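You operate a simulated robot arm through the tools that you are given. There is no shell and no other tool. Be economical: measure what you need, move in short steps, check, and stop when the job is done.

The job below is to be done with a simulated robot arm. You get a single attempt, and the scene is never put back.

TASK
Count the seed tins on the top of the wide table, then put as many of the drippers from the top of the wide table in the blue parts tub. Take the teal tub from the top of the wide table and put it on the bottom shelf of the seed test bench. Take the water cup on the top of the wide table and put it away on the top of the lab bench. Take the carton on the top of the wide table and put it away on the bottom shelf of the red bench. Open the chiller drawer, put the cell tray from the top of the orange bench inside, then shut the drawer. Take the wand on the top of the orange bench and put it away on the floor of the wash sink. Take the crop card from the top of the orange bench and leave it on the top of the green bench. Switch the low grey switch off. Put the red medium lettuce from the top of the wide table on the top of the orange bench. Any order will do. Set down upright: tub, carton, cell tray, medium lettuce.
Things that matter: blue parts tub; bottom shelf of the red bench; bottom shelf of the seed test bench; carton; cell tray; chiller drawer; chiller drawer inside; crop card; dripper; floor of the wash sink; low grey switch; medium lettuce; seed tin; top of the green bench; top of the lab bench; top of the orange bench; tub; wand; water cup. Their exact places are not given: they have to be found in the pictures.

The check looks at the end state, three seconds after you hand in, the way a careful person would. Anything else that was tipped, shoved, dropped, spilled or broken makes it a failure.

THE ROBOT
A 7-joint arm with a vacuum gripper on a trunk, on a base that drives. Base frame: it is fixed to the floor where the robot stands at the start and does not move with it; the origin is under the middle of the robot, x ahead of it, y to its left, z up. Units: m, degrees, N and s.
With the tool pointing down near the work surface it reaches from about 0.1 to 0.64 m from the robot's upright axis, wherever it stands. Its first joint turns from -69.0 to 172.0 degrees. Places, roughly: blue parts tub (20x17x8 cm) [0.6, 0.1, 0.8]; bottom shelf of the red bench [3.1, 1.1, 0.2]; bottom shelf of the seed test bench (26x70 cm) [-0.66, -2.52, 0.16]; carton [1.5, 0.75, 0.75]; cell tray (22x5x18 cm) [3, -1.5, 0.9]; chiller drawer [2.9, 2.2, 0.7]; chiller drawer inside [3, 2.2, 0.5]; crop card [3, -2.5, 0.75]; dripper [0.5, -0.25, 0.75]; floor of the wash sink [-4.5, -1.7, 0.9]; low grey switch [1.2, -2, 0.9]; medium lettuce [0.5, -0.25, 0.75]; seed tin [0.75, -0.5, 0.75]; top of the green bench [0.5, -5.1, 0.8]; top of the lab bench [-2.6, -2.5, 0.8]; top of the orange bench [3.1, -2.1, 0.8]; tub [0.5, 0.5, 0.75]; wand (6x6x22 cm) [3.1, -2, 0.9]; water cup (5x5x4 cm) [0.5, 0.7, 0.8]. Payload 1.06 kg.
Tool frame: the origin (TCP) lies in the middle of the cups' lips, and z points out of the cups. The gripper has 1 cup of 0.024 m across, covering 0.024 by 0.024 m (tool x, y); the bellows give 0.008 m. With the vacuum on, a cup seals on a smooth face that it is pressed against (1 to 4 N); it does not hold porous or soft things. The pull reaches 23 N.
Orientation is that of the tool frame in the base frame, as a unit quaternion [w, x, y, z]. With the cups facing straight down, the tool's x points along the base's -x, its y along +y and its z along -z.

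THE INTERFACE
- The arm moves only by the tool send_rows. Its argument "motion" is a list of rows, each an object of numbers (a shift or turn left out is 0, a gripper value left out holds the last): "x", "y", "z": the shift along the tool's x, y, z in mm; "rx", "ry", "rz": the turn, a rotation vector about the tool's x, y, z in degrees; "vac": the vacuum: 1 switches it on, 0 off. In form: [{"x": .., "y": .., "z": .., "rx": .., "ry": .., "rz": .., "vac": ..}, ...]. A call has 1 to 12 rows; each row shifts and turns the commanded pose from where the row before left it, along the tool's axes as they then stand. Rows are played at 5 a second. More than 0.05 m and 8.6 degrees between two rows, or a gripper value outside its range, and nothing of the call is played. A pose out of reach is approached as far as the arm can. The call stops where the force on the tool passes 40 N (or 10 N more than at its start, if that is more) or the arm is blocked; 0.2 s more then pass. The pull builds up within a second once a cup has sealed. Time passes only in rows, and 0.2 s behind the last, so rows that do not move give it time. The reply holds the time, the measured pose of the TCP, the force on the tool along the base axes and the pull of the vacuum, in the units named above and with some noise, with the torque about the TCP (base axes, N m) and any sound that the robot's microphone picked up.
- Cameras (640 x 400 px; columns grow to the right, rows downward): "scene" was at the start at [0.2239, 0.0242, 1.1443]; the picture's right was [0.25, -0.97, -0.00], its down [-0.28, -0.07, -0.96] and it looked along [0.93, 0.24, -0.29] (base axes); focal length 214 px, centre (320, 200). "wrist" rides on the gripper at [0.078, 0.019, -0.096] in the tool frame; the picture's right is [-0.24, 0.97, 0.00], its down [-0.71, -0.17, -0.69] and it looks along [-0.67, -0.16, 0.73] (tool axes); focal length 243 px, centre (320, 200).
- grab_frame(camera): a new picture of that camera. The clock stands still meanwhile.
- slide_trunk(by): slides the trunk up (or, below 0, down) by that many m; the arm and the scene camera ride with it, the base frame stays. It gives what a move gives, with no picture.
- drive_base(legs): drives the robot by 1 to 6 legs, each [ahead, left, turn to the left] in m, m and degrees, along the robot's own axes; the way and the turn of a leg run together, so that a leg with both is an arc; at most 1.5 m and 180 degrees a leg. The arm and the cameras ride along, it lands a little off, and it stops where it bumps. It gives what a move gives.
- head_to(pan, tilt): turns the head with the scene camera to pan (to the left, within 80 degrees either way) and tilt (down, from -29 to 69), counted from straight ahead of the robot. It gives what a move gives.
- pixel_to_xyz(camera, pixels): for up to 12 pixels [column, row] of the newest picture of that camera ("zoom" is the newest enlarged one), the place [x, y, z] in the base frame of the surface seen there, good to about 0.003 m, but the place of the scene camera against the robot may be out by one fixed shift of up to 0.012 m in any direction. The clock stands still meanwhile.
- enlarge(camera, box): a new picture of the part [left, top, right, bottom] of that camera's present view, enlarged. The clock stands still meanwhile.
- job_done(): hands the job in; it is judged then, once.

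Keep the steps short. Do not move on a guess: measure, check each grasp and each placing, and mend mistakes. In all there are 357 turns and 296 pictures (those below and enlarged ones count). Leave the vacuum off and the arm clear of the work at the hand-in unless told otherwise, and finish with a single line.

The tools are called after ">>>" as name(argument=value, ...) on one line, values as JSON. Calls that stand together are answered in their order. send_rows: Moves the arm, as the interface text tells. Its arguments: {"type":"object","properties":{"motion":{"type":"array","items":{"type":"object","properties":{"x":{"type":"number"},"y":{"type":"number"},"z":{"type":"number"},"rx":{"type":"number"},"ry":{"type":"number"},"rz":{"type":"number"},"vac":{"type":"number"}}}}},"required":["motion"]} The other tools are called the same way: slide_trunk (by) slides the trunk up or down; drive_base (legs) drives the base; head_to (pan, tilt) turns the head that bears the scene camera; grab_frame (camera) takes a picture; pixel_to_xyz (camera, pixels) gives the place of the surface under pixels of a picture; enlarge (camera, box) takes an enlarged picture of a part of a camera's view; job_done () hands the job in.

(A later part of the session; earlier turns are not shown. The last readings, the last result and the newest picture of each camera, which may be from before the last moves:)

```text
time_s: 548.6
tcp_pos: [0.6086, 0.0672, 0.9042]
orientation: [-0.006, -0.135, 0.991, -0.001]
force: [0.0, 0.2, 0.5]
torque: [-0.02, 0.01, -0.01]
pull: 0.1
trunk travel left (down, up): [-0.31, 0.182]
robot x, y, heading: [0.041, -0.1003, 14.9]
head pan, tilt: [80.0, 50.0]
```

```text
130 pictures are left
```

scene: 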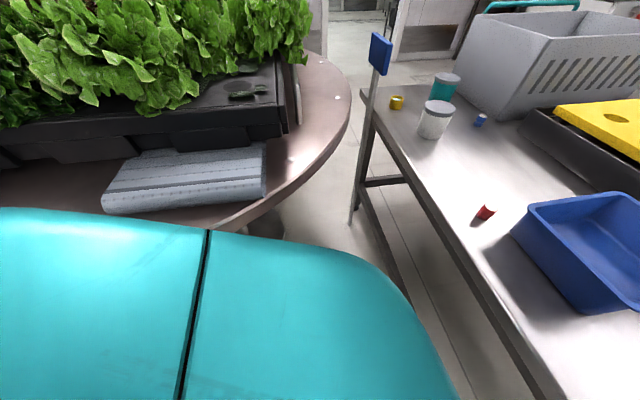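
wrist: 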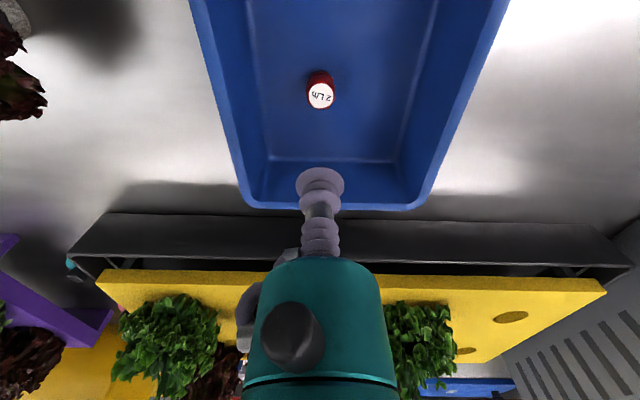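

Red is in the tub. Go over the yellow dripper at height.

>>> send_rows(motion=[{"z": -45}, {"z": -45}, {"x": 25.2, "y": -34.6}, {"x": 25.2, "y": -34.6}, {"x": 25.2, "y": -34.6}, {"x": 25.2, "y": -34.6}, {"x": 25.2, "y": -34.6}, {"x": 25.2, "y": -34.6}, {"x": 25.2, "y": -34.6}, {"x": 25.2, "y": -34.6}, {"x": 25.2, "y": -34.6}, {"x": 25.2, "y": -34.6}])

>>> send_rows(motion=[{"z": 45}, {"z": 45}, {"z": 45}])

>>> grab_frame(camera="wrist")

```text
time_s: 551.2
tcp_pos: [0.4553, -0.3363, 0.9977]
orientation: [-0.005, -0.135, 0.991, 0.001]
force: [-0.8, -0.1, -0.8]
torque: [0.03, -0.02, -0.01]
pull: 0.1
out of reach, approached as far as the arm can: row 2
trunk travel left (down, up): [-0.31, 0.182]
robot x, y, heading: [0.0411, -0.1057, 15.2]
head pan, tilt: [80.0, 50.0]
```

```text
time_s: 552.0
tcp_pos: [0.4568, -0.3336, 0.8634]
orientation: [-0.005, -0.135, 0.991, -0.001]
force: [-0.4, -0.1, -0.4]
torque: [-0.01, 0.02, -0.03]
pull: 0.0
trunk travel left (down, up): [-0.31, 0.182]
robot x, y, heading: [0.0399, -0.1039, 15.1]
head pan, tilt: [80.0, 50.0]
```

```text
129 pictures are left
```

wrist: 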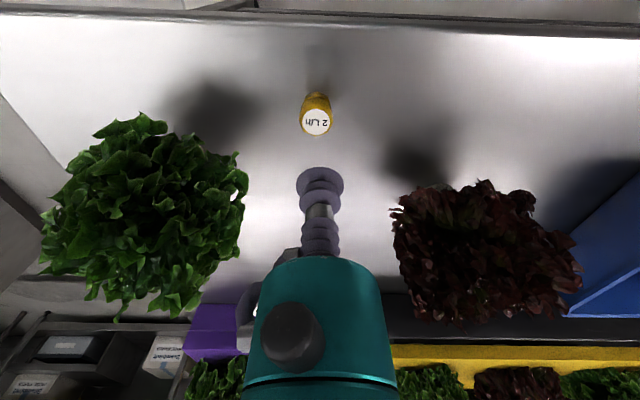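

>>> enlarge(camera="wrist", box=[285, 80, 355, 150])

>>> pixel_to_xyz(camera="wrist", pixels=[[317, 122], [305, 122], [328, 122], [317, 112], [317, 131]])

```text
5.71 times, centred on (320, 115) of wrist
```

zoom: 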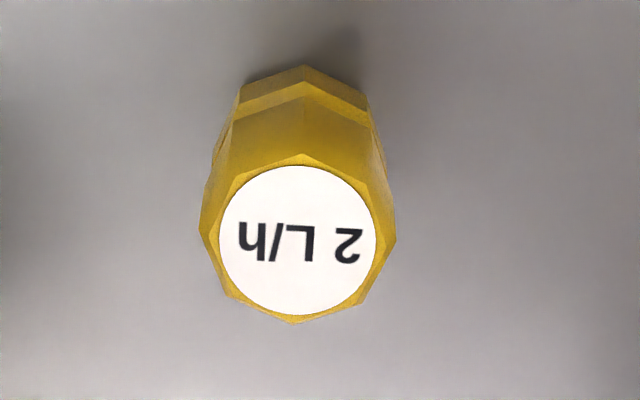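

```text
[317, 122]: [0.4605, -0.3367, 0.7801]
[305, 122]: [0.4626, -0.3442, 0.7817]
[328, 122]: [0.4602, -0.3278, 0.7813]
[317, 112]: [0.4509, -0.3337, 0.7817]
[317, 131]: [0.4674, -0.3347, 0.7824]
```

>>> send_rows(motion=[{"x": -3.3, "y": -3.9, "vac": 1}, {"z": 40}, {"z": 30}, {"z": 8}, {"z": 5}, {"z": 3}, {}, {}, {}])

```text
time_s: 554.0
tcp_pos: [0.4601, -0.3367, 0.7758]
orientation: [-0.005, -0.134, 0.991, -0.001]
force: [5.2, -0.2, 14.1]
torque: [0.01, 0.0, 0.02]
pull: 23.3
trunk travel left (down, up): [-0.31, 0.182]
robot x, y, heading: [0.0384, -0.1026, 15.0]
head pan, tilt: [80.0, 50.0]
```

Held. Lift and carry to the tub.

>>> send_rows(motion=[{"z": -30}, {"z": -45}, {"z": -45}, {"z": -45}, {"z": -45}])

>>> send_rows(motion=[{"x": -21.6, "y": 40.4}, {"x": -21.6, "y": 40.4}, {"x": -21.6, "y": 40.4}, {"x": -21.6, "y": 40.4}, {"x": -21.6, "y": 40.4}, {"x": -21.6, "y": 40.4}, {"x": -21.6, "y": 40.4}, {"x": -21.6, "y": 40.4}, {"x": -21.6, "y": 40.4}, {"x": -21.6, "y": 40.4}, {"z": 40}, {"z": 40}])

>>> grab_frame(camera="wrist")

```text
time_s: 555.2
tcp_pos: [0.4587, -0.3405, 0.9646]
orientation: [-0.043, -0.135, 0.99, -0.003]
force: [1.4, -0.8, 5.3]
torque: [0.05, 0.02, -0.02]
pull: 22.8
trunk travel left (down, up): [-0.31, 0.182]
robot x, y, heading: [0.0393, -0.1044, 14.9]
head pan, tilt: [80.0, 50.0]
```

```text
time_s: 557.8
tcp_pos: [0.5627, 0.1105, 0.9016]
orientation: [-0.006, -0.135, 0.991, 0.0]
force: [0.4, 0.3, -0.4]
torque: [-0.02, 0.0, -0.02]
pull: 23.1
trunk travel left (down, up): [-0.31, 0.182]
robot x, y, heading: [0.0411, -0.1061, 14.8]
head pan, tilt: [80.0, 50.0]
```

```text
127 pictures are left
```

wrist: 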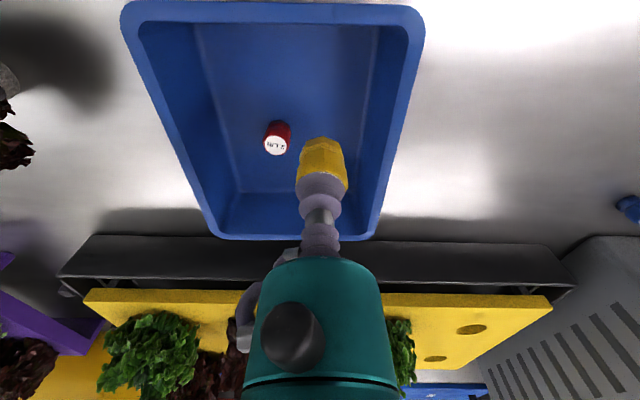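

>>> send_rows(motion=[{"z": 40}, {"z": 40}, {"z": 20}, {"z": 8}, {"z": 4}, {"z": 3}, {"vac": 0}, {}, {}, {"z": -6}, {"z": -30}, {"z": -45}])

>>> send_rows(motion=[{"z": -45}, {"x": 30}, {"x": 30}, {"x": 30}])

>>> grab_frame(camera="wrist")

>>> head_to(pan=-25, tilt=40)

>>> grab_frame(camera="scene")

```text
time_s: 560.4
tcp_pos: [0.5639, 0.1061, 0.8695]
orientation: [-0.005, -0.134, 0.991, 0.0]
force: [0.0, 1.0, -0.5]
torque: [-0.02, -0.02, -0.01]
pull: 0.1
trunk travel left (down, up): [-0.31, 0.182]
robot x, y, heading: [0.0431, -0.1045, 15.2]
head pan, tilt: [80.0, 50.0]
```

```text
time_s: 561.4
tcp_pos: [0.4746, 0.0834, 0.9183]
orientation: [-0.006, -0.134, 0.991, 0.0]
force: [0.1, 0.4, 0.3]
torque: [0.0, 0.0, -0.01]
pull: 0.1
trunk travel left (down, up): [-0.31, 0.182]
robot x, y, heading: [0.039, -0.104, 15.3]
head pan, tilt: [80.0, 50.0]
```

```text
126 pictures are left
```

wrist: 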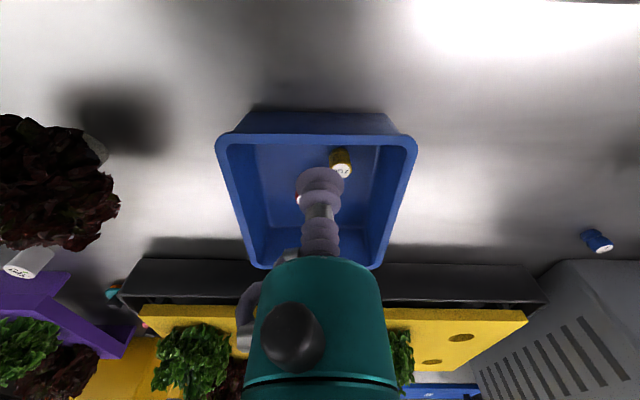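

```text
time_s: 563.3
tcp_pos: [0.4749, 0.0832, 0.9172]
orientation: [-0.005, -0.134, 0.991, -0.001]
force: [-0.1, -0.3, -0.2]
torque: [0.01, 0.01, 0.0]
pull: 0.1
trunk travel left (down, up): [-0.31, 0.182]
robot x, y, heading: [0.0449, -0.1044, 14.8]
head pan, tilt: [-25.0, 40.0]
```

```text
125 pictures are left
```

scene: 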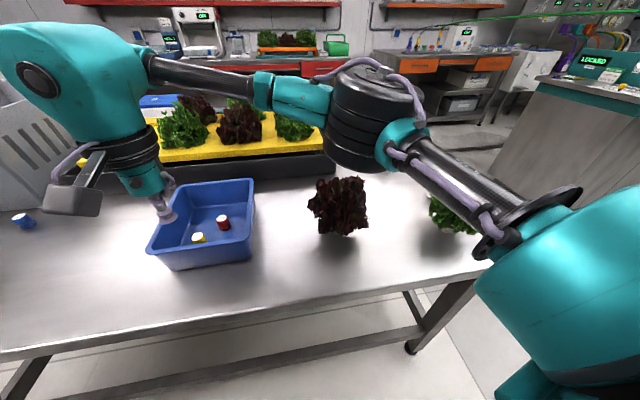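

Both drippers are in the tub. Now inspect the red lettuce for a grip surface.

>>> enlarge(camera="scene", box=[295, 165, 385, 245])

>>> enlarge(camera="wrist", box=[0, 90, 140, 270])

```text
5.00 times, centred on (340, 205) of scene
```

zoom: 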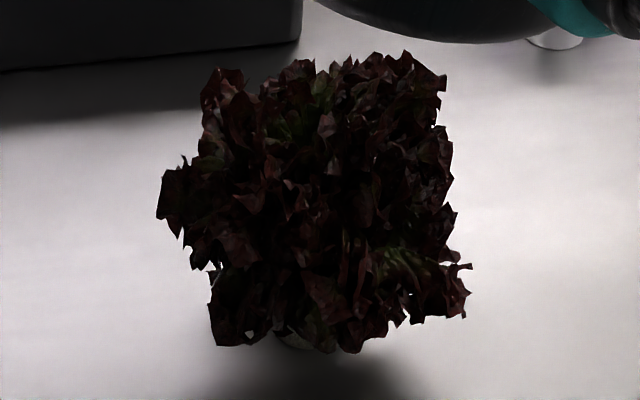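

```text
2.22 times, centred on (70, 180) of wrist
```

zoom: 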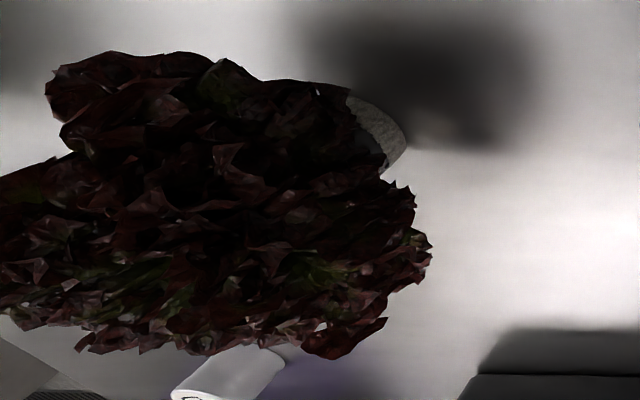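

View its stem/plug from the side using the wrist camera: pull back and tilt the tool 40°.

>>> send_rows(motion=[{"x": 25.7, "y": -29.6, "z": -6}, {"x": 25.7, "y": -29.6, "z": -5}, {"x": 25.7, "y": -29.6}, {"x": 25.7, "y": -29.6}, {"x": 25.7, "y": -29.6}, {"x": 25.7, "y": -29.6}, {"x": 25.7, "y": -29.6}, {"ry": -8}, {"ry": -8}, {"ry": -8}, {"ry": -8}, {"ry": -8}])

>>> grab_frame(camera="wrist")

```text
time_s: 565.9
tcp_pos: [0.3963, -0.1178, 0.9191]
orientation: [0.333, -0.122, 0.934, 0.043]
force: [0.5, 0.8, -1.1]
torque: [0.0, -0.02, -0.03]
pull: 0.0
out of reach, approached as far as the arm can: row 10, 11, 12
trunk travel left (down, up): [-0.31, 0.182]
robot x, y, heading: [0.0444, -0.1022, 15.0]
head pan, tilt: [-25.0, 40.0]
```

```text
122 pictures are left
```

wrist: 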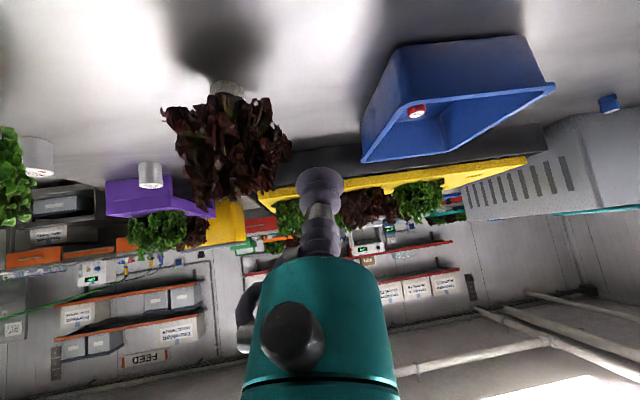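

>>> enlarge(camera="wrist", box=[150, 60, 310, 220])

>>> pixel_to_xyz(camera="wrist", pixels=[[228, 84], [215, 90], [241, 88], [228, 95], [225, 150], [180, 120], [285, 150], [215, 200]])

```text
2.50 times, centred on (230, 140) of wrist
```

zoom: 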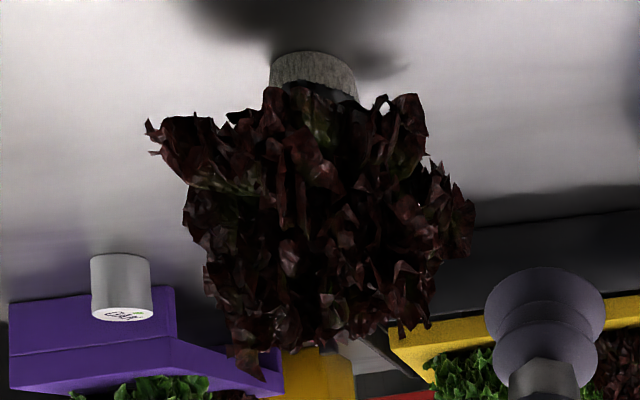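

```text
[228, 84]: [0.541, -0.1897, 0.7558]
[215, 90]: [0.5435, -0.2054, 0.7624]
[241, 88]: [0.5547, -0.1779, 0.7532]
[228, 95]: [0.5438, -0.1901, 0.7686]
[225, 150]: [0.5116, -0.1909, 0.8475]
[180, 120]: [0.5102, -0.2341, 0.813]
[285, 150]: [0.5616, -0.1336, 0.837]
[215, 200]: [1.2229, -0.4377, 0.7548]
```

No pad visible on the plug from here. Look at the top of the head from above.

>>> send_rows(motion=[{"ry": 8, "x": 20}, {"ry": 8, "x": 20}, {"ry": 8}, {"ry": 8}, {"ry": 7}, {"z": -40}, {"z": -40}, {"z": -40}, {"y": -40}, {"y": -40}])

>>> grab_frame(camera="wrist")

>>> enlarge(camera="wrist", box=[200, 80, 500, 280])

```text
time_s: 568.1
tcp_pos: [0.3845, -0.2052, 1.0163]
orientation: [0.004, -0.135, 0.991, 0.001]
force: [-0.3, 0.2, 0.2]
torque: [-0.02, -0.02, -0.01]
pull: 0.2
trunk travel left (down, up): [-0.31, 0.182]
robot x, y, heading: [0.0429, -0.1054, 14.8]
head pan, tilt: [-25.0, 40.0]
```

```text
120 pictures are left
```

wrist: 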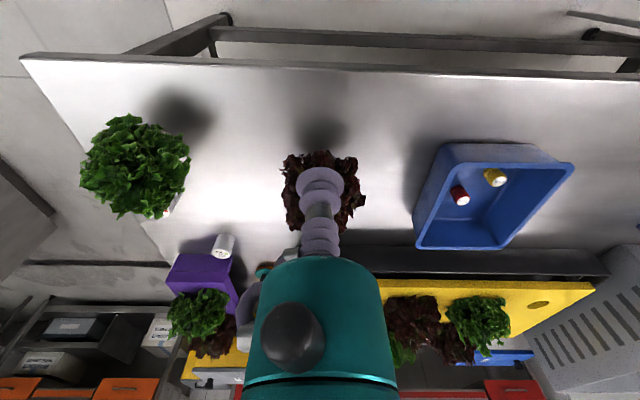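

```text
2.00 times, centred on (350, 180) of wrist
```

zoom: 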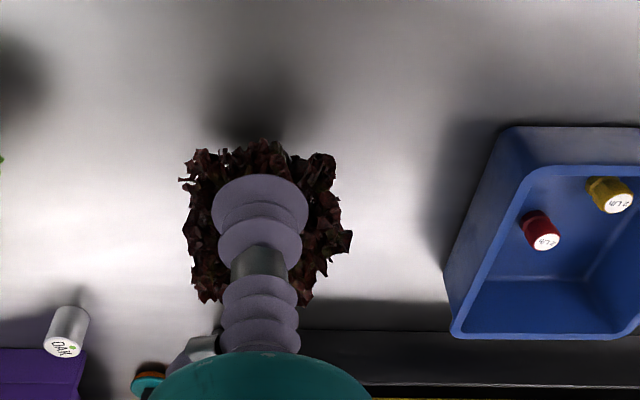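

>>> send_rows(motion=[{"y": 45}, {"y": 45, "x": -20}, {"x": -30}])

>>> enlarge(camera="wrist", box=[140, 60, 340, 220])

```text
time_s: 568.9
tcp_pos: [0.41, -0.1039, 1.0177]
orientation: [0.004, -0.135, 0.991, 0.001]
force: [0.0, -0.2, -0.1]
torque: [0.0, 0.03, 0.02]
pull: 0.1
trunk travel left (down, up): [-0.31, 0.182]
robot x, y, heading: [0.0438, -0.1063, 14.9]
head pan, tilt: [-25.0, 40.0]
```

```text
2.50 times, centred on (240, 140) of wrist
```

zoom: 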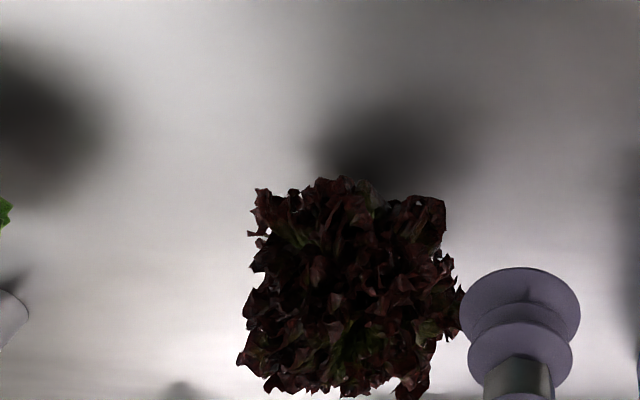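

No pad on top. View the left side: rotate the tool +90° and tilt.

>>> send_rows(motion=[{"rz": 8.2, "x": -25, "y": 20}, {"rz": 8.2, "x": -25}, {"rz": 8.2}, {"rz": 8.2}, {"rz": 8.2}, {"rz": 8.2}, {"rz": 8.2}, {"rz": 8.2}, {"rz": 8.2}, {"rz": 8.2}, {"rz": 8.2}])

>>> send_rows(motion=[{"ry": -8, "z": 20}, {"ry": -8, "z": 20}, {"ry": -8, "z": 20}, {"ry": -8}])

>>> grab_frame(camera="wrist")

```text
time_s: 571.3
tcp_pos: [0.4537, -0.0767, 1.0187]
orientation: [0.002, 0.609, 0.793, 0.003]
force: [-0.5, 0.3, 0.6]
torque: [-0.01, 0.0, -0.01]
pull: 0.0
trunk travel left (down, up): [-0.31, 0.182]
robot x, y, heading: [0.0389, -0.1041, 14.9]
head pan, tilt: [-25.0, 40.0]
```

```text
time_s: 572.3
tcp_pos: [0.4563, -0.0842, 0.9601]
orientation: [0.222, 0.584, 0.763, -0.166]
force: [-0.7, 0.2, -0.2]
torque: [-0.01, 0.06, 0.03]
pull: 0.0
trunk travel left (down, up): [-0.31, 0.182]
robot x, y, heading: [0.0408, -0.1063, 14.9]
head pan, tilt: [-25.0, 40.0]
```

```text
117 pictures are left
```

wrist: 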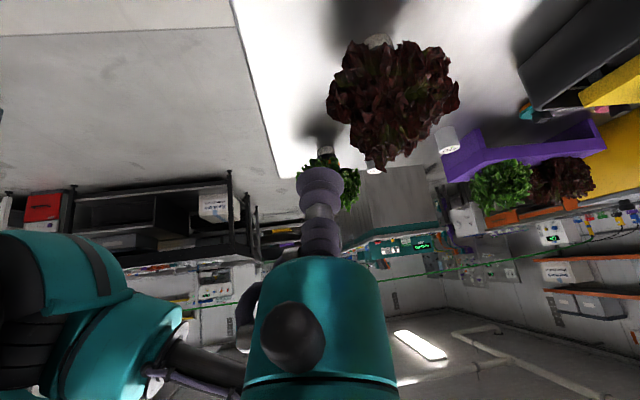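

>>> enlarge(camera="wrist", box=[310, 20, 480, 180])

```text
2.50 times, centred on (395, 100) of wrist
```

zoom: 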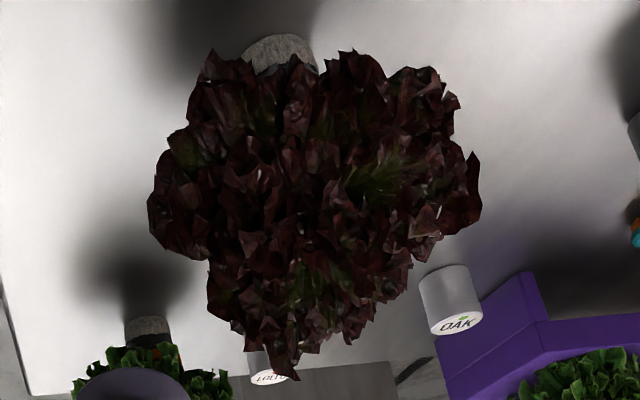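

>>> enlarge(camera="wrist", box=[310, 138, 350, 168])

>>> enlarge(camera="wrist", box=[350, 25, 410, 65])

```text
13.33 times, centred on (330, 153) of wrist
```

zoom: 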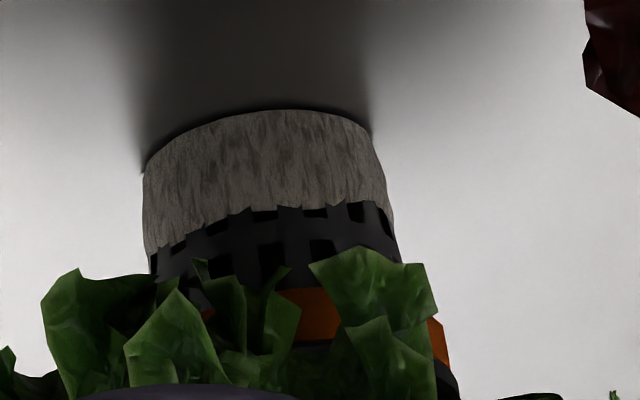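

```text
10.00 times, centred on (380, 45) of wrist
```

zoom: 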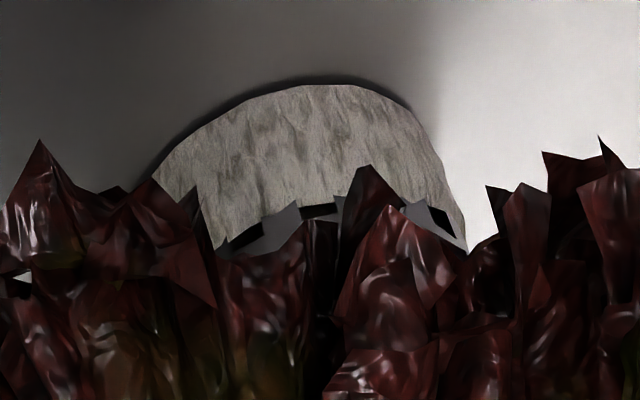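

The lettuces stand in a lattice pot with a smooth orange band under the leaves. I need a low frontal view of the red one. Straighten the tool and back the base off.

>>> send_rows(motion=[{"ry": 8, "z": -20}, {"ry": 8, "z": -20}, {"ry": 8}, {"ry": 8}, {"rz": -8.2}, {"rz": -8.2}, {"rz": -8.2}, {"rz": -8.2}, {"rz": -8.2}, {"rz": -8.2}, {"rz": -8.2}, {"rz": -8.2}])

>>> drive_base(legs=[[-0.2, 0, 0], [0, 0, -14]])

>>> send_rows(motion=[{"rz": -8.2}, {"rz": -8.2}, {"rz": -8.2}])

```text
time_s: 574.9
tcp_pos: [0.4508, -0.0655, 0.9957]
orientation: [0.003, 0.079, 0.997, 0.001]
force: [0.5, 0.5, -1.2]
torque: [0.0, 0.02, -0.04]
pull: 0.0
trunk travel left (down, up): [-0.31, 0.182]
robot x, y, heading: [0.0412, -0.1078, 14.7]
head pan, tilt: [-25.0, 40.0]
```

```text
time_s: 576.3
tcp_pos: [0.3055, -0.1119, 0.994]
orientation: [0.004, 0.076, 0.997, 0.003]
force: [0.6, -0.8, 0.1]
torque: [0.03, 0.0, -0.02]
pull: 0.0
trunk travel left (down, up): [-0.31, 0.182]
robot x, y, heading: [-0.1033, -0.1508, 15.3]
head pan, tilt: [-25.0, 40.0]
stopped in leg 1: the robot was blocked; the commanded pose is now the measured one
```

```text
time_s: 577.1
tcp_pos: [0.3057, -0.1109, 0.9935]
orientation: [0.005, -0.141, 0.99, 0.001]
force: [-0.1, 0.7, 0.6]
torque: [0.0, 0.0, 0.01]
pull: 0.0
trunk travel left (down, up): [-0.31, 0.182]
robot x, y, heading: [-0.104, -0.1542, 15.3]
head pan, tilt: [-25.0, 40.0]
```

>>> send_rows(motion=[{"x": -23, "y": -28}, {"x": -23, "y": -28}, {"x": -24, "y": -27}, {"z": 45}, {"z": 45}, {"z": 30}, {"ry": -8}, {"ry": -8}, {"ry": -8}, {"ry": -8}, {"ry": -8}, {"ry": -8}])

>>> grab_frame(camera="wrist")

```text
time_s: 579.7
tcp_pos: [0.3959, -0.1713, 0.8753]
orientation: [0.408, -0.127, 0.902, 0.058]
force: [0.2, 0.1, -1.1]
torque: [0.02, -0.04, 0.01]
pull: 0.1
trunk travel left (down, up): [-0.31, 0.182]
robot x, y, heading: [-0.101, -0.1549, 15.6]
head pan, tilt: [-25.0, 40.0]
```

```text
113 pictures are left
```

wrist: 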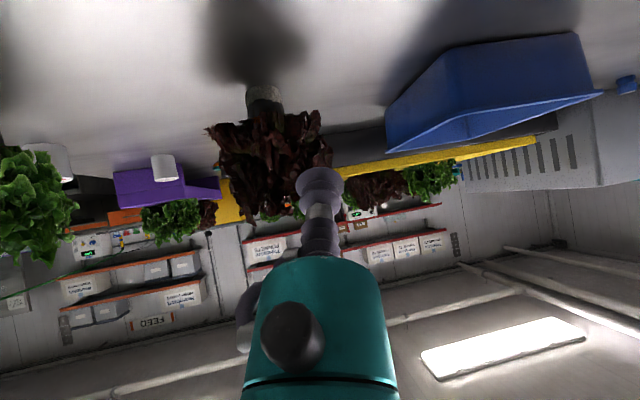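

>>> enlarge(camera="wrist", box=[225, 75, 305, 135])

>>> pixel_to_xyz(camera="wrist", pixels=[[263, 90], [263, 100], [263, 108], [250, 100], [278, 98], [263, 118], [290, 110]])

```text
6.67 times, centred on (265, 105) of wrist
```

zoom: 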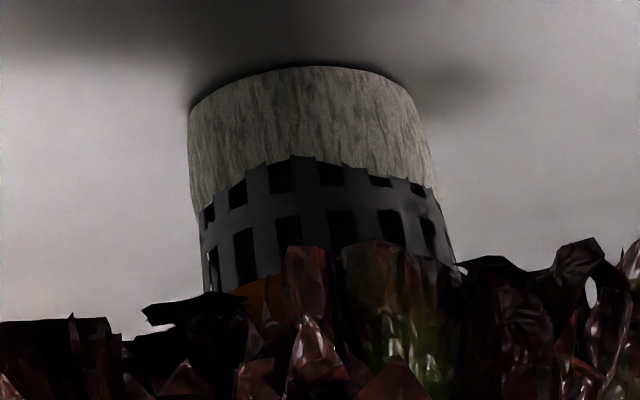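

```text
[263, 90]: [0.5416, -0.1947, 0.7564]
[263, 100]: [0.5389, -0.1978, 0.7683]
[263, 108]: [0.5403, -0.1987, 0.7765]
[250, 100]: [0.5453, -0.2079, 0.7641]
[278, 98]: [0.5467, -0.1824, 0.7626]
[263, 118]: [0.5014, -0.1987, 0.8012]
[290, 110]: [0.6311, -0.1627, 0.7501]
```

A sideways press would tip it. Pressing from above at the plant centre is safe, so test that: straighten, drive forward 0.12, and go over the pot centre (0.557, -0.195).

>>> send_rows(motion=[{"ry": 8, "z": -10}, {"ry": 8, "z": -10}, {"ry": 8, "z": -10}, {"ry": 8}, {"ry": 8}, {"ry": 8}, {"z": -40}, {"z": -40}])

>>> drive_base(legs=[[0.12, 0, 0]])

```text
time_s: 581.5
tcp_pos: [0.3788, -0.1759, 0.9775]
orientation: [0.003, -0.139, 0.99, 0.0]
force: [0.4, -0.4, -0.7]
torque: [0.0, 0.03, 0.01]
pull: 0.1
trunk travel left (down, up): [-0.31, 0.182]
robot x, y, heading: [-0.1034, -0.1605, 15.2]
head pan, tilt: [-25.0, 40.0]
```

```text
time_s: 582.7
tcp_pos: [0.4963, -0.1454, 0.9771]
orientation: [0.004, -0.139, 0.99, 0.001]
force: [0.6, 0.0, -0.4]
torque: [0.0, 0.02, 0.03]
pull: 0.0
trunk travel left (down, up): [-0.31, 0.182]
robot x, y, heading: [0.0152, -0.1236, 15.1]
head pan, tilt: [-25.0, 40.0]
```

>>> send_rows(motion=[{"x": -23, "y": -32}, {"x": -22, "y": -33}, {"z": 40}, {"z": 30}, {"z": 10, "vac": 1}])

>>> grab_frame(camera="scene")

```text
time_s: 583.9
tcp_pos: [0.557, -0.1936, 0.8976]
orientation: [0.004, -0.139, 0.99, 0.002]
force: [0.4, -0.7, -0.9]
torque: [0.01, 0.02, 0.01]
pull: 0.1
trunk travel left (down, up): [-0.31, 0.182]
robot x, y, heading: [0.0094, -0.1225, 15.4]
head pan, tilt: [-25.0, 40.0]
```

```text
111 pictures are left
```

scene: 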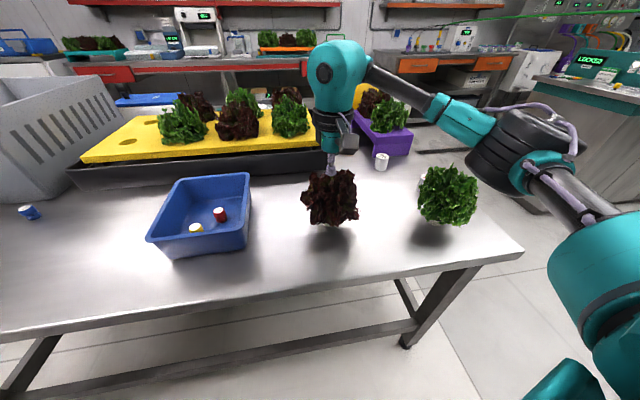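

Tool is above the head's centre. Descend in small steps watching force and pull.

>>> send_rows(motion=[{"z": 8}, {"z": 8}, {"z": 6}])

>>> send_rows(motion=[{"z": 6}, {"z": 6}, {"z": 6}])

```text
time_s: 584.7
tcp_pos: [0.5578, -0.1931, 0.8755]
orientation: [0.005, -0.14, 0.99, 0.002]
force: [-0.1, -0.3, 0.2]
torque: [-0.02, -0.01, -0.02]
pull: 0.1
trunk travel left (down, up): [-0.31, 0.182]
robot x, y, heading: [0.0144, -0.12, 15.4]
head pan, tilt: [-25.0, 40.0]
```

```text
time_s: 585.5
tcp_pos: [0.5568, -0.193, 0.8598]
orientation: [0.006, -0.139, 0.99, 0.001]
force: [-1.5, 0.8, 20.3]
torque: [-0.03, 0.07, 0.03]
pull: 23.1
trunk travel left (down, up): [-0.31, 0.182]
robot x, y, heading: [0.0136, -0.1206, 15.4]
head pan, tilt: [-25.0, 40.0]
```

It sealed (23.1 N). Lift gently.

>>> send_rows(motion=[{"z": -10}, {"z": -25}, {"z": -40}, {"z": -40}])

>>> grab_frame(camera="scene")

```text
time_s: 586.5
tcp_pos: [0.5575, -0.1949, 0.9716]
orientation: [0.003, -0.139, 0.99, 0.001]
force: [0.5, 0.2, -1.0]
torque: [-0.02, 0.04, -0.01]
pull: 22.8
trunk travel left (down, up): [-0.31, 0.182]
robot x, y, heading: [0.0147, -0.1272, 15.5]
head pan, tilt: [-25.0, 40.0]
```

```text
110 pictures are left
```

scene: 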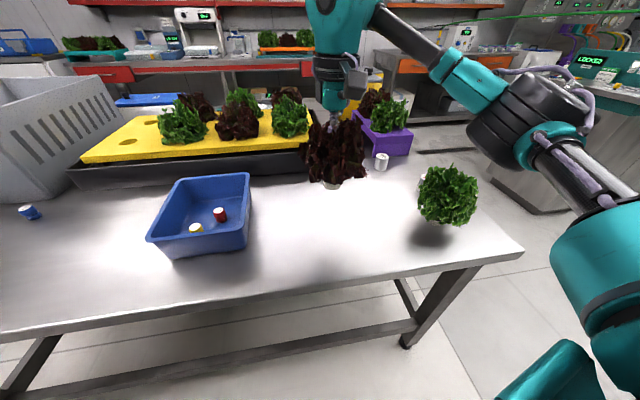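

Lettuce held. Retract, raise the trunk, and drive to the orange bench.

>>> send_rows(motion=[{"x": 40, "z": -15}, {"x": 40, "z": -15}, {"x": 40, "z": -15}, {"x": 40}])

>>> slide_trunk(by=0.17)

>>> drive_base(legs=[[0, 0, -15.4], [0, -1.02, 0], [1.4, 0, 0], [0.75, 0, 0], [0, -0.3, 0]])

>>> head_to(pan=10, tilt=30)

>>> grab_frame(camera="scene")

```text
time_s: 587.5
tcp_pos: [0.4026, -0.2393, 1.0157]
orientation: [0.003, -0.139, 0.99, 0.002]
force: [0.1, -0.5, -1.1]
torque: [0.03, 0.03, 0.03]
pull: 22.9
trunk travel left (down, up): [-0.31, 0.182]
robot x, y, heading: [0.0097, -0.1204, 15.3]
head pan, tilt: [-25.0, 40.0]
```

```text
time_s: 589.4
tcp_pos: [0.4035, -0.2388, 1.185]
orientation: [0.003, -0.139, 0.99, 0.002]
force: [0.2, 0.4, -1.4]
torque: [-0.01, 0.0, -0.03]
pull: 22.4
trunk travel left (down, up): [-0.48, 0.012]
robot x, y, heading: [0.0103, -0.1252, 15.3]
head pan, tilt: [-25.0, 40.0]
```

```text
time_s: 612.6
tcp_pos: [2.4588, -1.7069, 1.1855]
orientation: [0.004, 0.003, 1.0, 0.001]
force: [-0.8, -0.2, -1.7]
torque: [0.0, 0.01, 0.0]
pull: 23.4
trunk travel left (down, up): [-0.48, 0.012]
robot x, y, heading: [2.118, -1.483, -1.0]
head pan, tilt: [-25.0, 40.0]
```

```text
time_s: 613.6
tcp_pos: [2.4584, -1.7056, 1.187]
orientation: [0.004, 0.003, 1.0, 0.0]
force: [0.2, -0.3, -0.5]
torque: [0.03, 0.01, 0.03]
pull: 23.0
trunk travel left (down, up): [-0.48, 0.012]
robot x, y, heading: [2.1177, -1.4836, -1.0]
head pan, tilt: [10.0, 30.0]
```

```text
109 pictures are left
```

scene: 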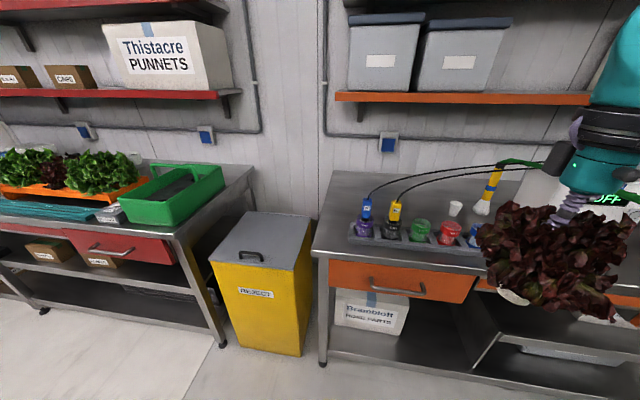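

>>> pixel_to_xyz(camera="scene", pixels=[[345, 195], [355, 185], [340, 215], [325, 230], [338, 175], [370, 190], [400, 178], [450, 170], [366, 203], [352, 225], [322, 250], [380, 180]])

```text
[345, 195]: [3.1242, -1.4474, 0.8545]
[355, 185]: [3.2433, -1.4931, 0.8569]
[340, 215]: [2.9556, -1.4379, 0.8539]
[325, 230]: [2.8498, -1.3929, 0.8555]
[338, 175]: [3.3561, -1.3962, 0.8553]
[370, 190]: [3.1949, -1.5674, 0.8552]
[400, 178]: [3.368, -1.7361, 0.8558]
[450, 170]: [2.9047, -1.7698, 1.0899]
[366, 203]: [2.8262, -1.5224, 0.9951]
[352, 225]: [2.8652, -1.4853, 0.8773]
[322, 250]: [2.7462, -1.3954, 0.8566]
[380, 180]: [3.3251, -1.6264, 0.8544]
```

Centre the lettuce ahead of the robot, raise, and drive in.

>>> send_rows(motion=[{"y": 45}, {"y": 45}, {"y": 45}, {"y": 45}, {"y": 45, "z": -30}, {"z": -30}])

>>> drive_base(legs=[[0, 0.04, 1], [0.3, 0, 0]])

>>> grab_frame(camera="scene")

```text
refused: row 5 steps farther than a row can; nothing moved
```

```text
time_s: 616.2
tcp_pos: [2.7653, -1.6579, 1.186]
orientation: [0.003, -0.008, 1.0, 0.001]
force: [0.5, 0.0, -1.1]
torque: [0.03, 0.02, 0.01]
pull: 22.8
trunk travel left (down, up): [-0.48, 0.012]
robot x, y, heading: [2.4142, -1.4457, 0.5]
head pan, tilt: [10.0, 30.0]
```

```text
108 pictures are left
```

scene: 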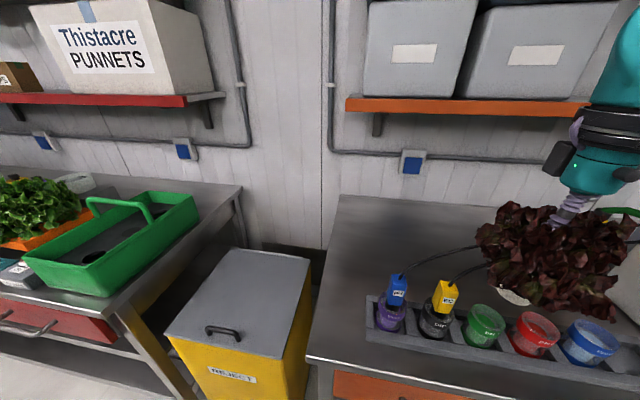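

Rows were refused; no contact happened. Now raise, then shift left 200 mm.

>>> send_rows(motion=[{"z": -35}, {"z": -25}, {"y": 45}, {"y": 45}, {"y": 45}, {"y": 45}, {"y": 20}])

>>> grab_frame(camera="scene")

```text
time_s: 617.9
tcp_pos: [2.7607, -1.4559, 1.2473]
orientation: [0.004, -0.008, 1.0, 0.001]
force: [-0.5, 0.4, -1.4]
torque: [0.01, 0.01, -0.04]
pull: 22.9
trunk travel left (down, up): [-0.48, 0.012]
robot x, y, heading: [2.4214, -1.4434, 0.5]
head pan, tilt: [10.0, 30.0]
```

```text
107 pictures are left
```

scene: 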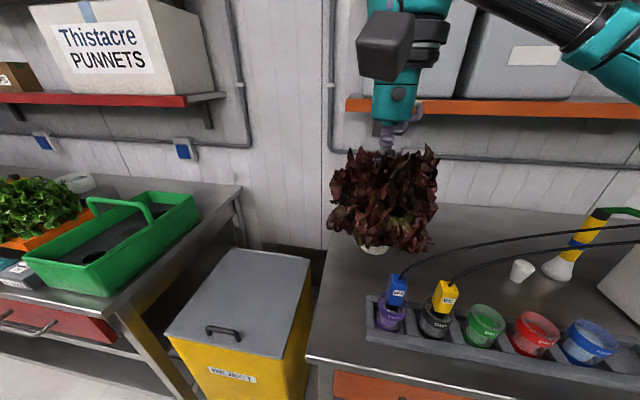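

Extend 220 mm over the bench's free corner, lower trunk 0.15.

>>> send_rows(motion=[{"x": -44}, {"x": -44}, {"x": -44}, {"x": -44}, {"x": -44}])

>>> slide_trunk(by=-0.13)

>>> grab_frame(camera="scene")

```text
time_s: 619.0
tcp_pos: [2.9393, -1.4569, 1.2448]
orientation: [0.006, -0.008, 1.0, 0.002]
force: [0.3, -1.2, -2.2]
torque: [0.03, 0.02, 0.0]
pull: 22.5
out of reach, approached as far as the arm can: row 5
trunk travel left (down, up): [-0.48, 0.012]
robot x, y, heading: [2.4191, -1.442, 0.2]
head pan, tilt: [10.0, 30.0]
```

```text
time_s: 620.6
tcp_pos: [2.9398, -1.4554, 1.1137]
orientation: [0.004, -0.009, 1.0, 0.001]
force: [0.5, 0.1, -0.7]
torque: [-0.02, -0.01, -0.03]
pull: 22.5
trunk travel left (down, up): [-0.35, 0.142]
robot x, y, heading: [2.4211, -1.44, 0.4]
head pan, tilt: [10.0, 30.0]
```

```text
106 pictures are left
```

scene: 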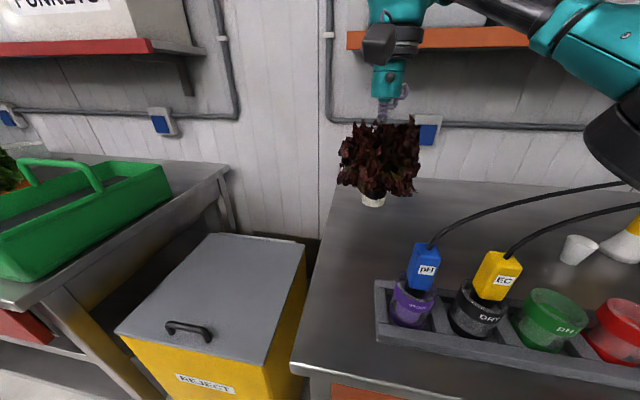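

>>> send_rows(motion=[{"x": -40}, {"x": -40}, {"z": 40}, {"z": 40}, {"z": 40}, {"z": 15}])

>>> grab_frame(camera="scene")

```text
time_s: 622.0
tcp_pos: [2.993, -1.458, 0.9746]
orientation: [0.003, -0.008, 1.0, 0.001]
force: [-0.3, -0.1, -0.5]
torque: [0.06, 0.0, -0.02]
pull: 22.8
out of reach, approached as far as the arm can: row 2
trunk travel left (down, up): [-0.35, 0.142]
robot x, y, heading: [2.4212, -1.4424, 0.4]
head pan, tilt: [10.0, 30.0]
```

```text
105 pictures are left
```

scene: 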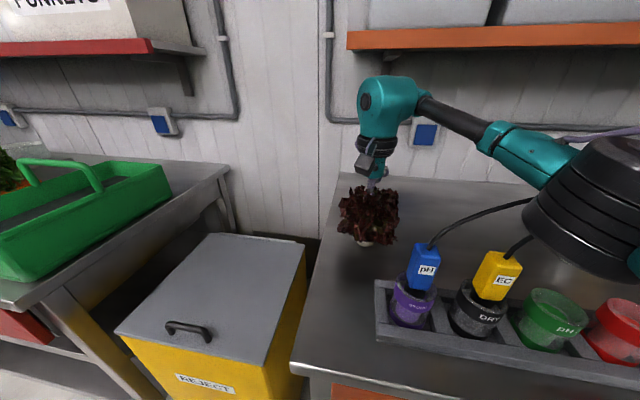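

>>> send_rows(motion=[{"x": -25}, {"z": 6}, {"z": 4}, {"z": 3}])

```text
time_s: 623.0
tcp_pos: [3.0164, -1.4555, 0.9638]
orientation: [0.005, -0.009, 1.0, 0.002]
force: [1.9, 0.5, 18.4]
torque: [-0.04, -0.04, 0.07]
pull: 22.4
trunk travel left (down, up): [-0.35, 0.142]
robot x, y, heading: [2.4164, -1.4439, 0.6]
head pan, tilt: [10.0, 30.0]
```

Contact. Release and lift.

>>> send_rows(motion=[{"z": -2, "vac": 0}, {}, {}, {"z": -3}, {"z": -15}, {"z": -30}, {"z": -40}, {"z": -40}])

>>> grab_frame(camera="scene")

```text
time_s: 624.8
tcp_pos: [3.0091, -1.4726, 1.0807]
orientation: [0.01, 0.001, 0.999, -0.037]
force: [-1.2, 3.6, 2.5]
torque: [-0.22, -0.06, 0.01]
pull: 0.0
out of reach, approached as far as the arm can: row 7, 8
trunk travel left (down, up): [-0.35, 0.142]
robot x, y, heading: [2.4184, -1.4428, 0.0]
head pan, tilt: [10.0, 30.0]
```

```text
104 pictures are left
```

scene: 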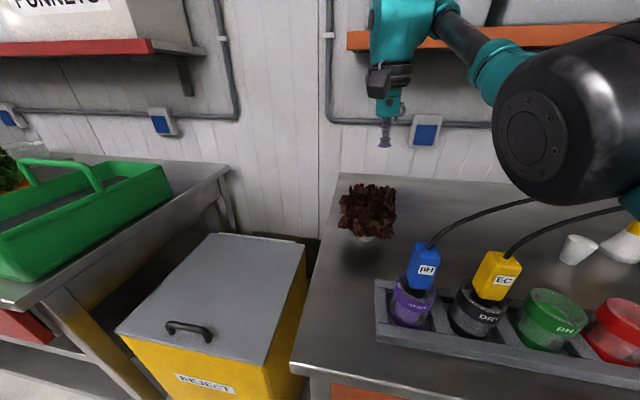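

Lettuce stands upright. Retract the arm.

>>> send_rows(motion=[{"x": 40}, {"x": 40}, {"x": 40}, {"x": 40}, {"x": 40}])

>>> grab_frame(camera="scene")

```text
time_s: 626.0
tcp_pos: [3.0046, -1.4637, 1.0844]
orientation: [0.004, -0.009, 1.0, 0.001]
force: [0.2, -0.3, -0.2]
torque: [-0.03, 0.01, -0.03]
pull: 0.1
out of reach, approached as far as the arm can: row 1, 2, 3, 4, 5
trunk travel left (down, up): [-0.35, 0.142]
robot x, y, heading: [2.4157, -1.4416, 0.3]
head pan, tilt: [10.0, 30.0]
```

```text
103 pictures are left
```

scene: 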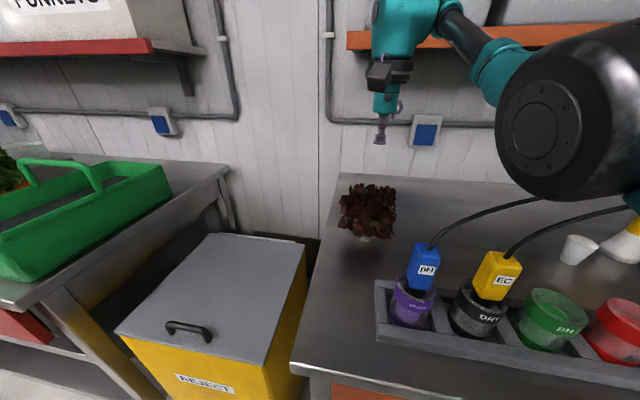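

Back the base off 0.3 m instead.

>>> drive_base(legs=[[-0.3, 0, 0]])

>>> send_rows(motion=[{"z": 20}, {"z": 20}, {"x": 30}, {"x": 30}, {"x": 30}, {"x": 30}])

>>> grab_frame(camera="scene")

```text
time_s: 628.1
tcp_pos: [2.6997, -1.4662, 1.0861]
orientation: [0.004, -0.008, 1.0, 0.001]
force: [-0.1, 0.1, -0.3]
torque: [0.03, -0.02, -0.01]
pull: 0.0
trunk travel left (down, up): [-0.35, 0.142]
robot x, y, heading: [2.1132, -1.4429, 0.4]
head pan, tilt: [10.0, 30.0]
```

```text
time_s: 629.5
tcp_pos: [2.5789, -1.4684, 1.0445]
orientation: [0.005, -0.008, 1.0, 0.0]
force: [-0.3, 0.5, -1.1]
torque: [0.0, 0.02, -0.02]
pull: 0.2
trunk travel left (down, up): [-0.35, 0.142]
robot x, y, heading: [2.112, -1.4467, 0.4]
head pan, tilt: [10.0, 30.0]
```

```text
102 pictures are left
```

scene: 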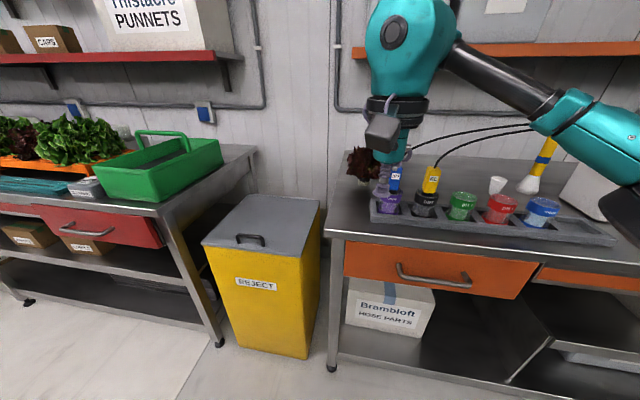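

Now the wand. Move right 0.4 m and inspect it.

>>> drive_base(legs=[[0, -0.5, 0]])

>>> head_to(pan=20, tilt=25)

>>> grab_frame(camera="scene")

>>> grab_frame(camera="wrist")

```text
time_s: 634.4
tcp_pos: [2.5846, -1.9655, 1.0435]
orientation: [0.005, -0.012, 1.0, 0.001]
force: [1.2, -0.8, -0.3]
torque: [0.01, 0.02, 0.01]
pull: 0.1
trunk travel left (down, up): [-0.35, 0.142]
robot x, y, heading: [2.1138, -1.9478, 0.6]
head pan, tilt: [10.0, 30.0]
```

```text
time_s: 635.1
tcp_pos: [2.5847, -1.9654, 1.0445]
orientation: [0.004, -0.012, 1.0, 0.001]
force: [-0.2, -0.3, 0.0]
torque: [0.03, 0.01, -0.02]
pull: 0.1
trunk travel left (down, up): [-0.35, 0.142]
robot x, y, heading: [2.1171, -1.9491, 0.7]
head pan, tilt: [20.0, 25.0]
```

```text
101 pictures are left
```

scene: 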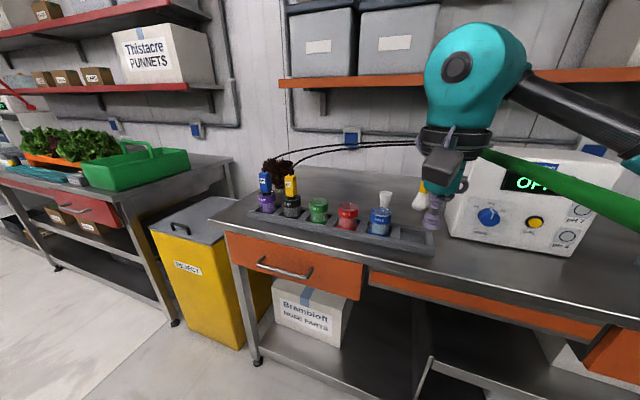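

```text
100 pictures are left
```

wrist: 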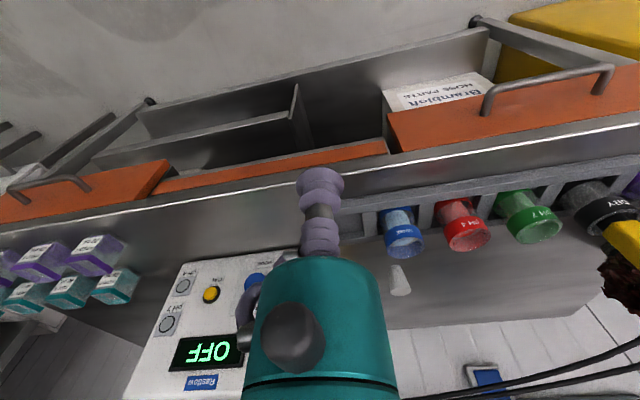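

>>> send_rows(motion=[{"y": 45, "z": -20}, {"y": 45, "z": -20}, {"y": 45, "z": -20}, {"x": -40}, {"x": -40}])

>>> grab_frame(camera="wrist")

>>> grab_frame(camera="scene")

```text
time_s: 636.3
tcp_pos: [2.6309, -1.8369, 1.1074]
orientation: [0.004, -0.012, 1.0, 0.002]
force: [0.1, 0.9, -0.5]
torque: [0.01, 0.01, 0.02]
pull: 0.0
out of reach, approached as far as the arm can: row 5
trunk travel left (down, up): [-0.35, 0.142]
robot x, y, heading: [2.118, -1.9468, 0.6]
head pan, tilt: [20.0, 25.0]
```

```text
99 pictures are left
```

wrist: 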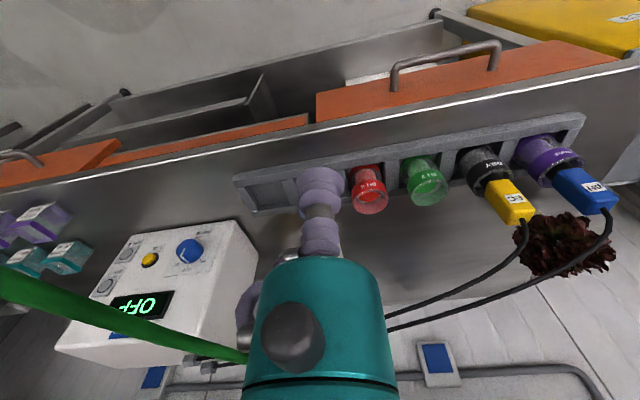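

```text
98 pictures are left
```

scene: 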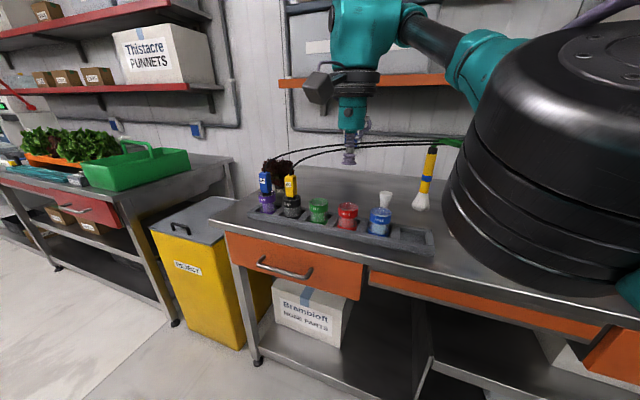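

>>> enlarge(camera="scene", box=[375, 130, 475, 220])

>>> pixel_to_xyz(camera="scene", pixels=[[420, 205], [421, 198], [427, 186], [430, 165], [433, 150], [412, 207], [430, 207], [445, 142], [386, 197], [340, 145]])

```text
4.44 times, centred on (425, 175) of scene
```

zoom: 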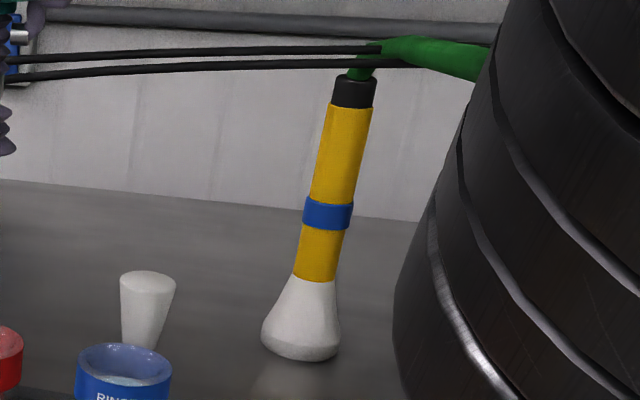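

```text
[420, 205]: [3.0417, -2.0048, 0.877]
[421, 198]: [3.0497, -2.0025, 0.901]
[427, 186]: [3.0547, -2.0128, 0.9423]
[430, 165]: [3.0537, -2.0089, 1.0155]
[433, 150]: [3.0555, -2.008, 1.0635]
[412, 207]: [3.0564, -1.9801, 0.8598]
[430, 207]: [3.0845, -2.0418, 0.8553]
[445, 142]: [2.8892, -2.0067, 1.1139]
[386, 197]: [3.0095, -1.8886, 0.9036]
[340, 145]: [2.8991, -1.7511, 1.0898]
```

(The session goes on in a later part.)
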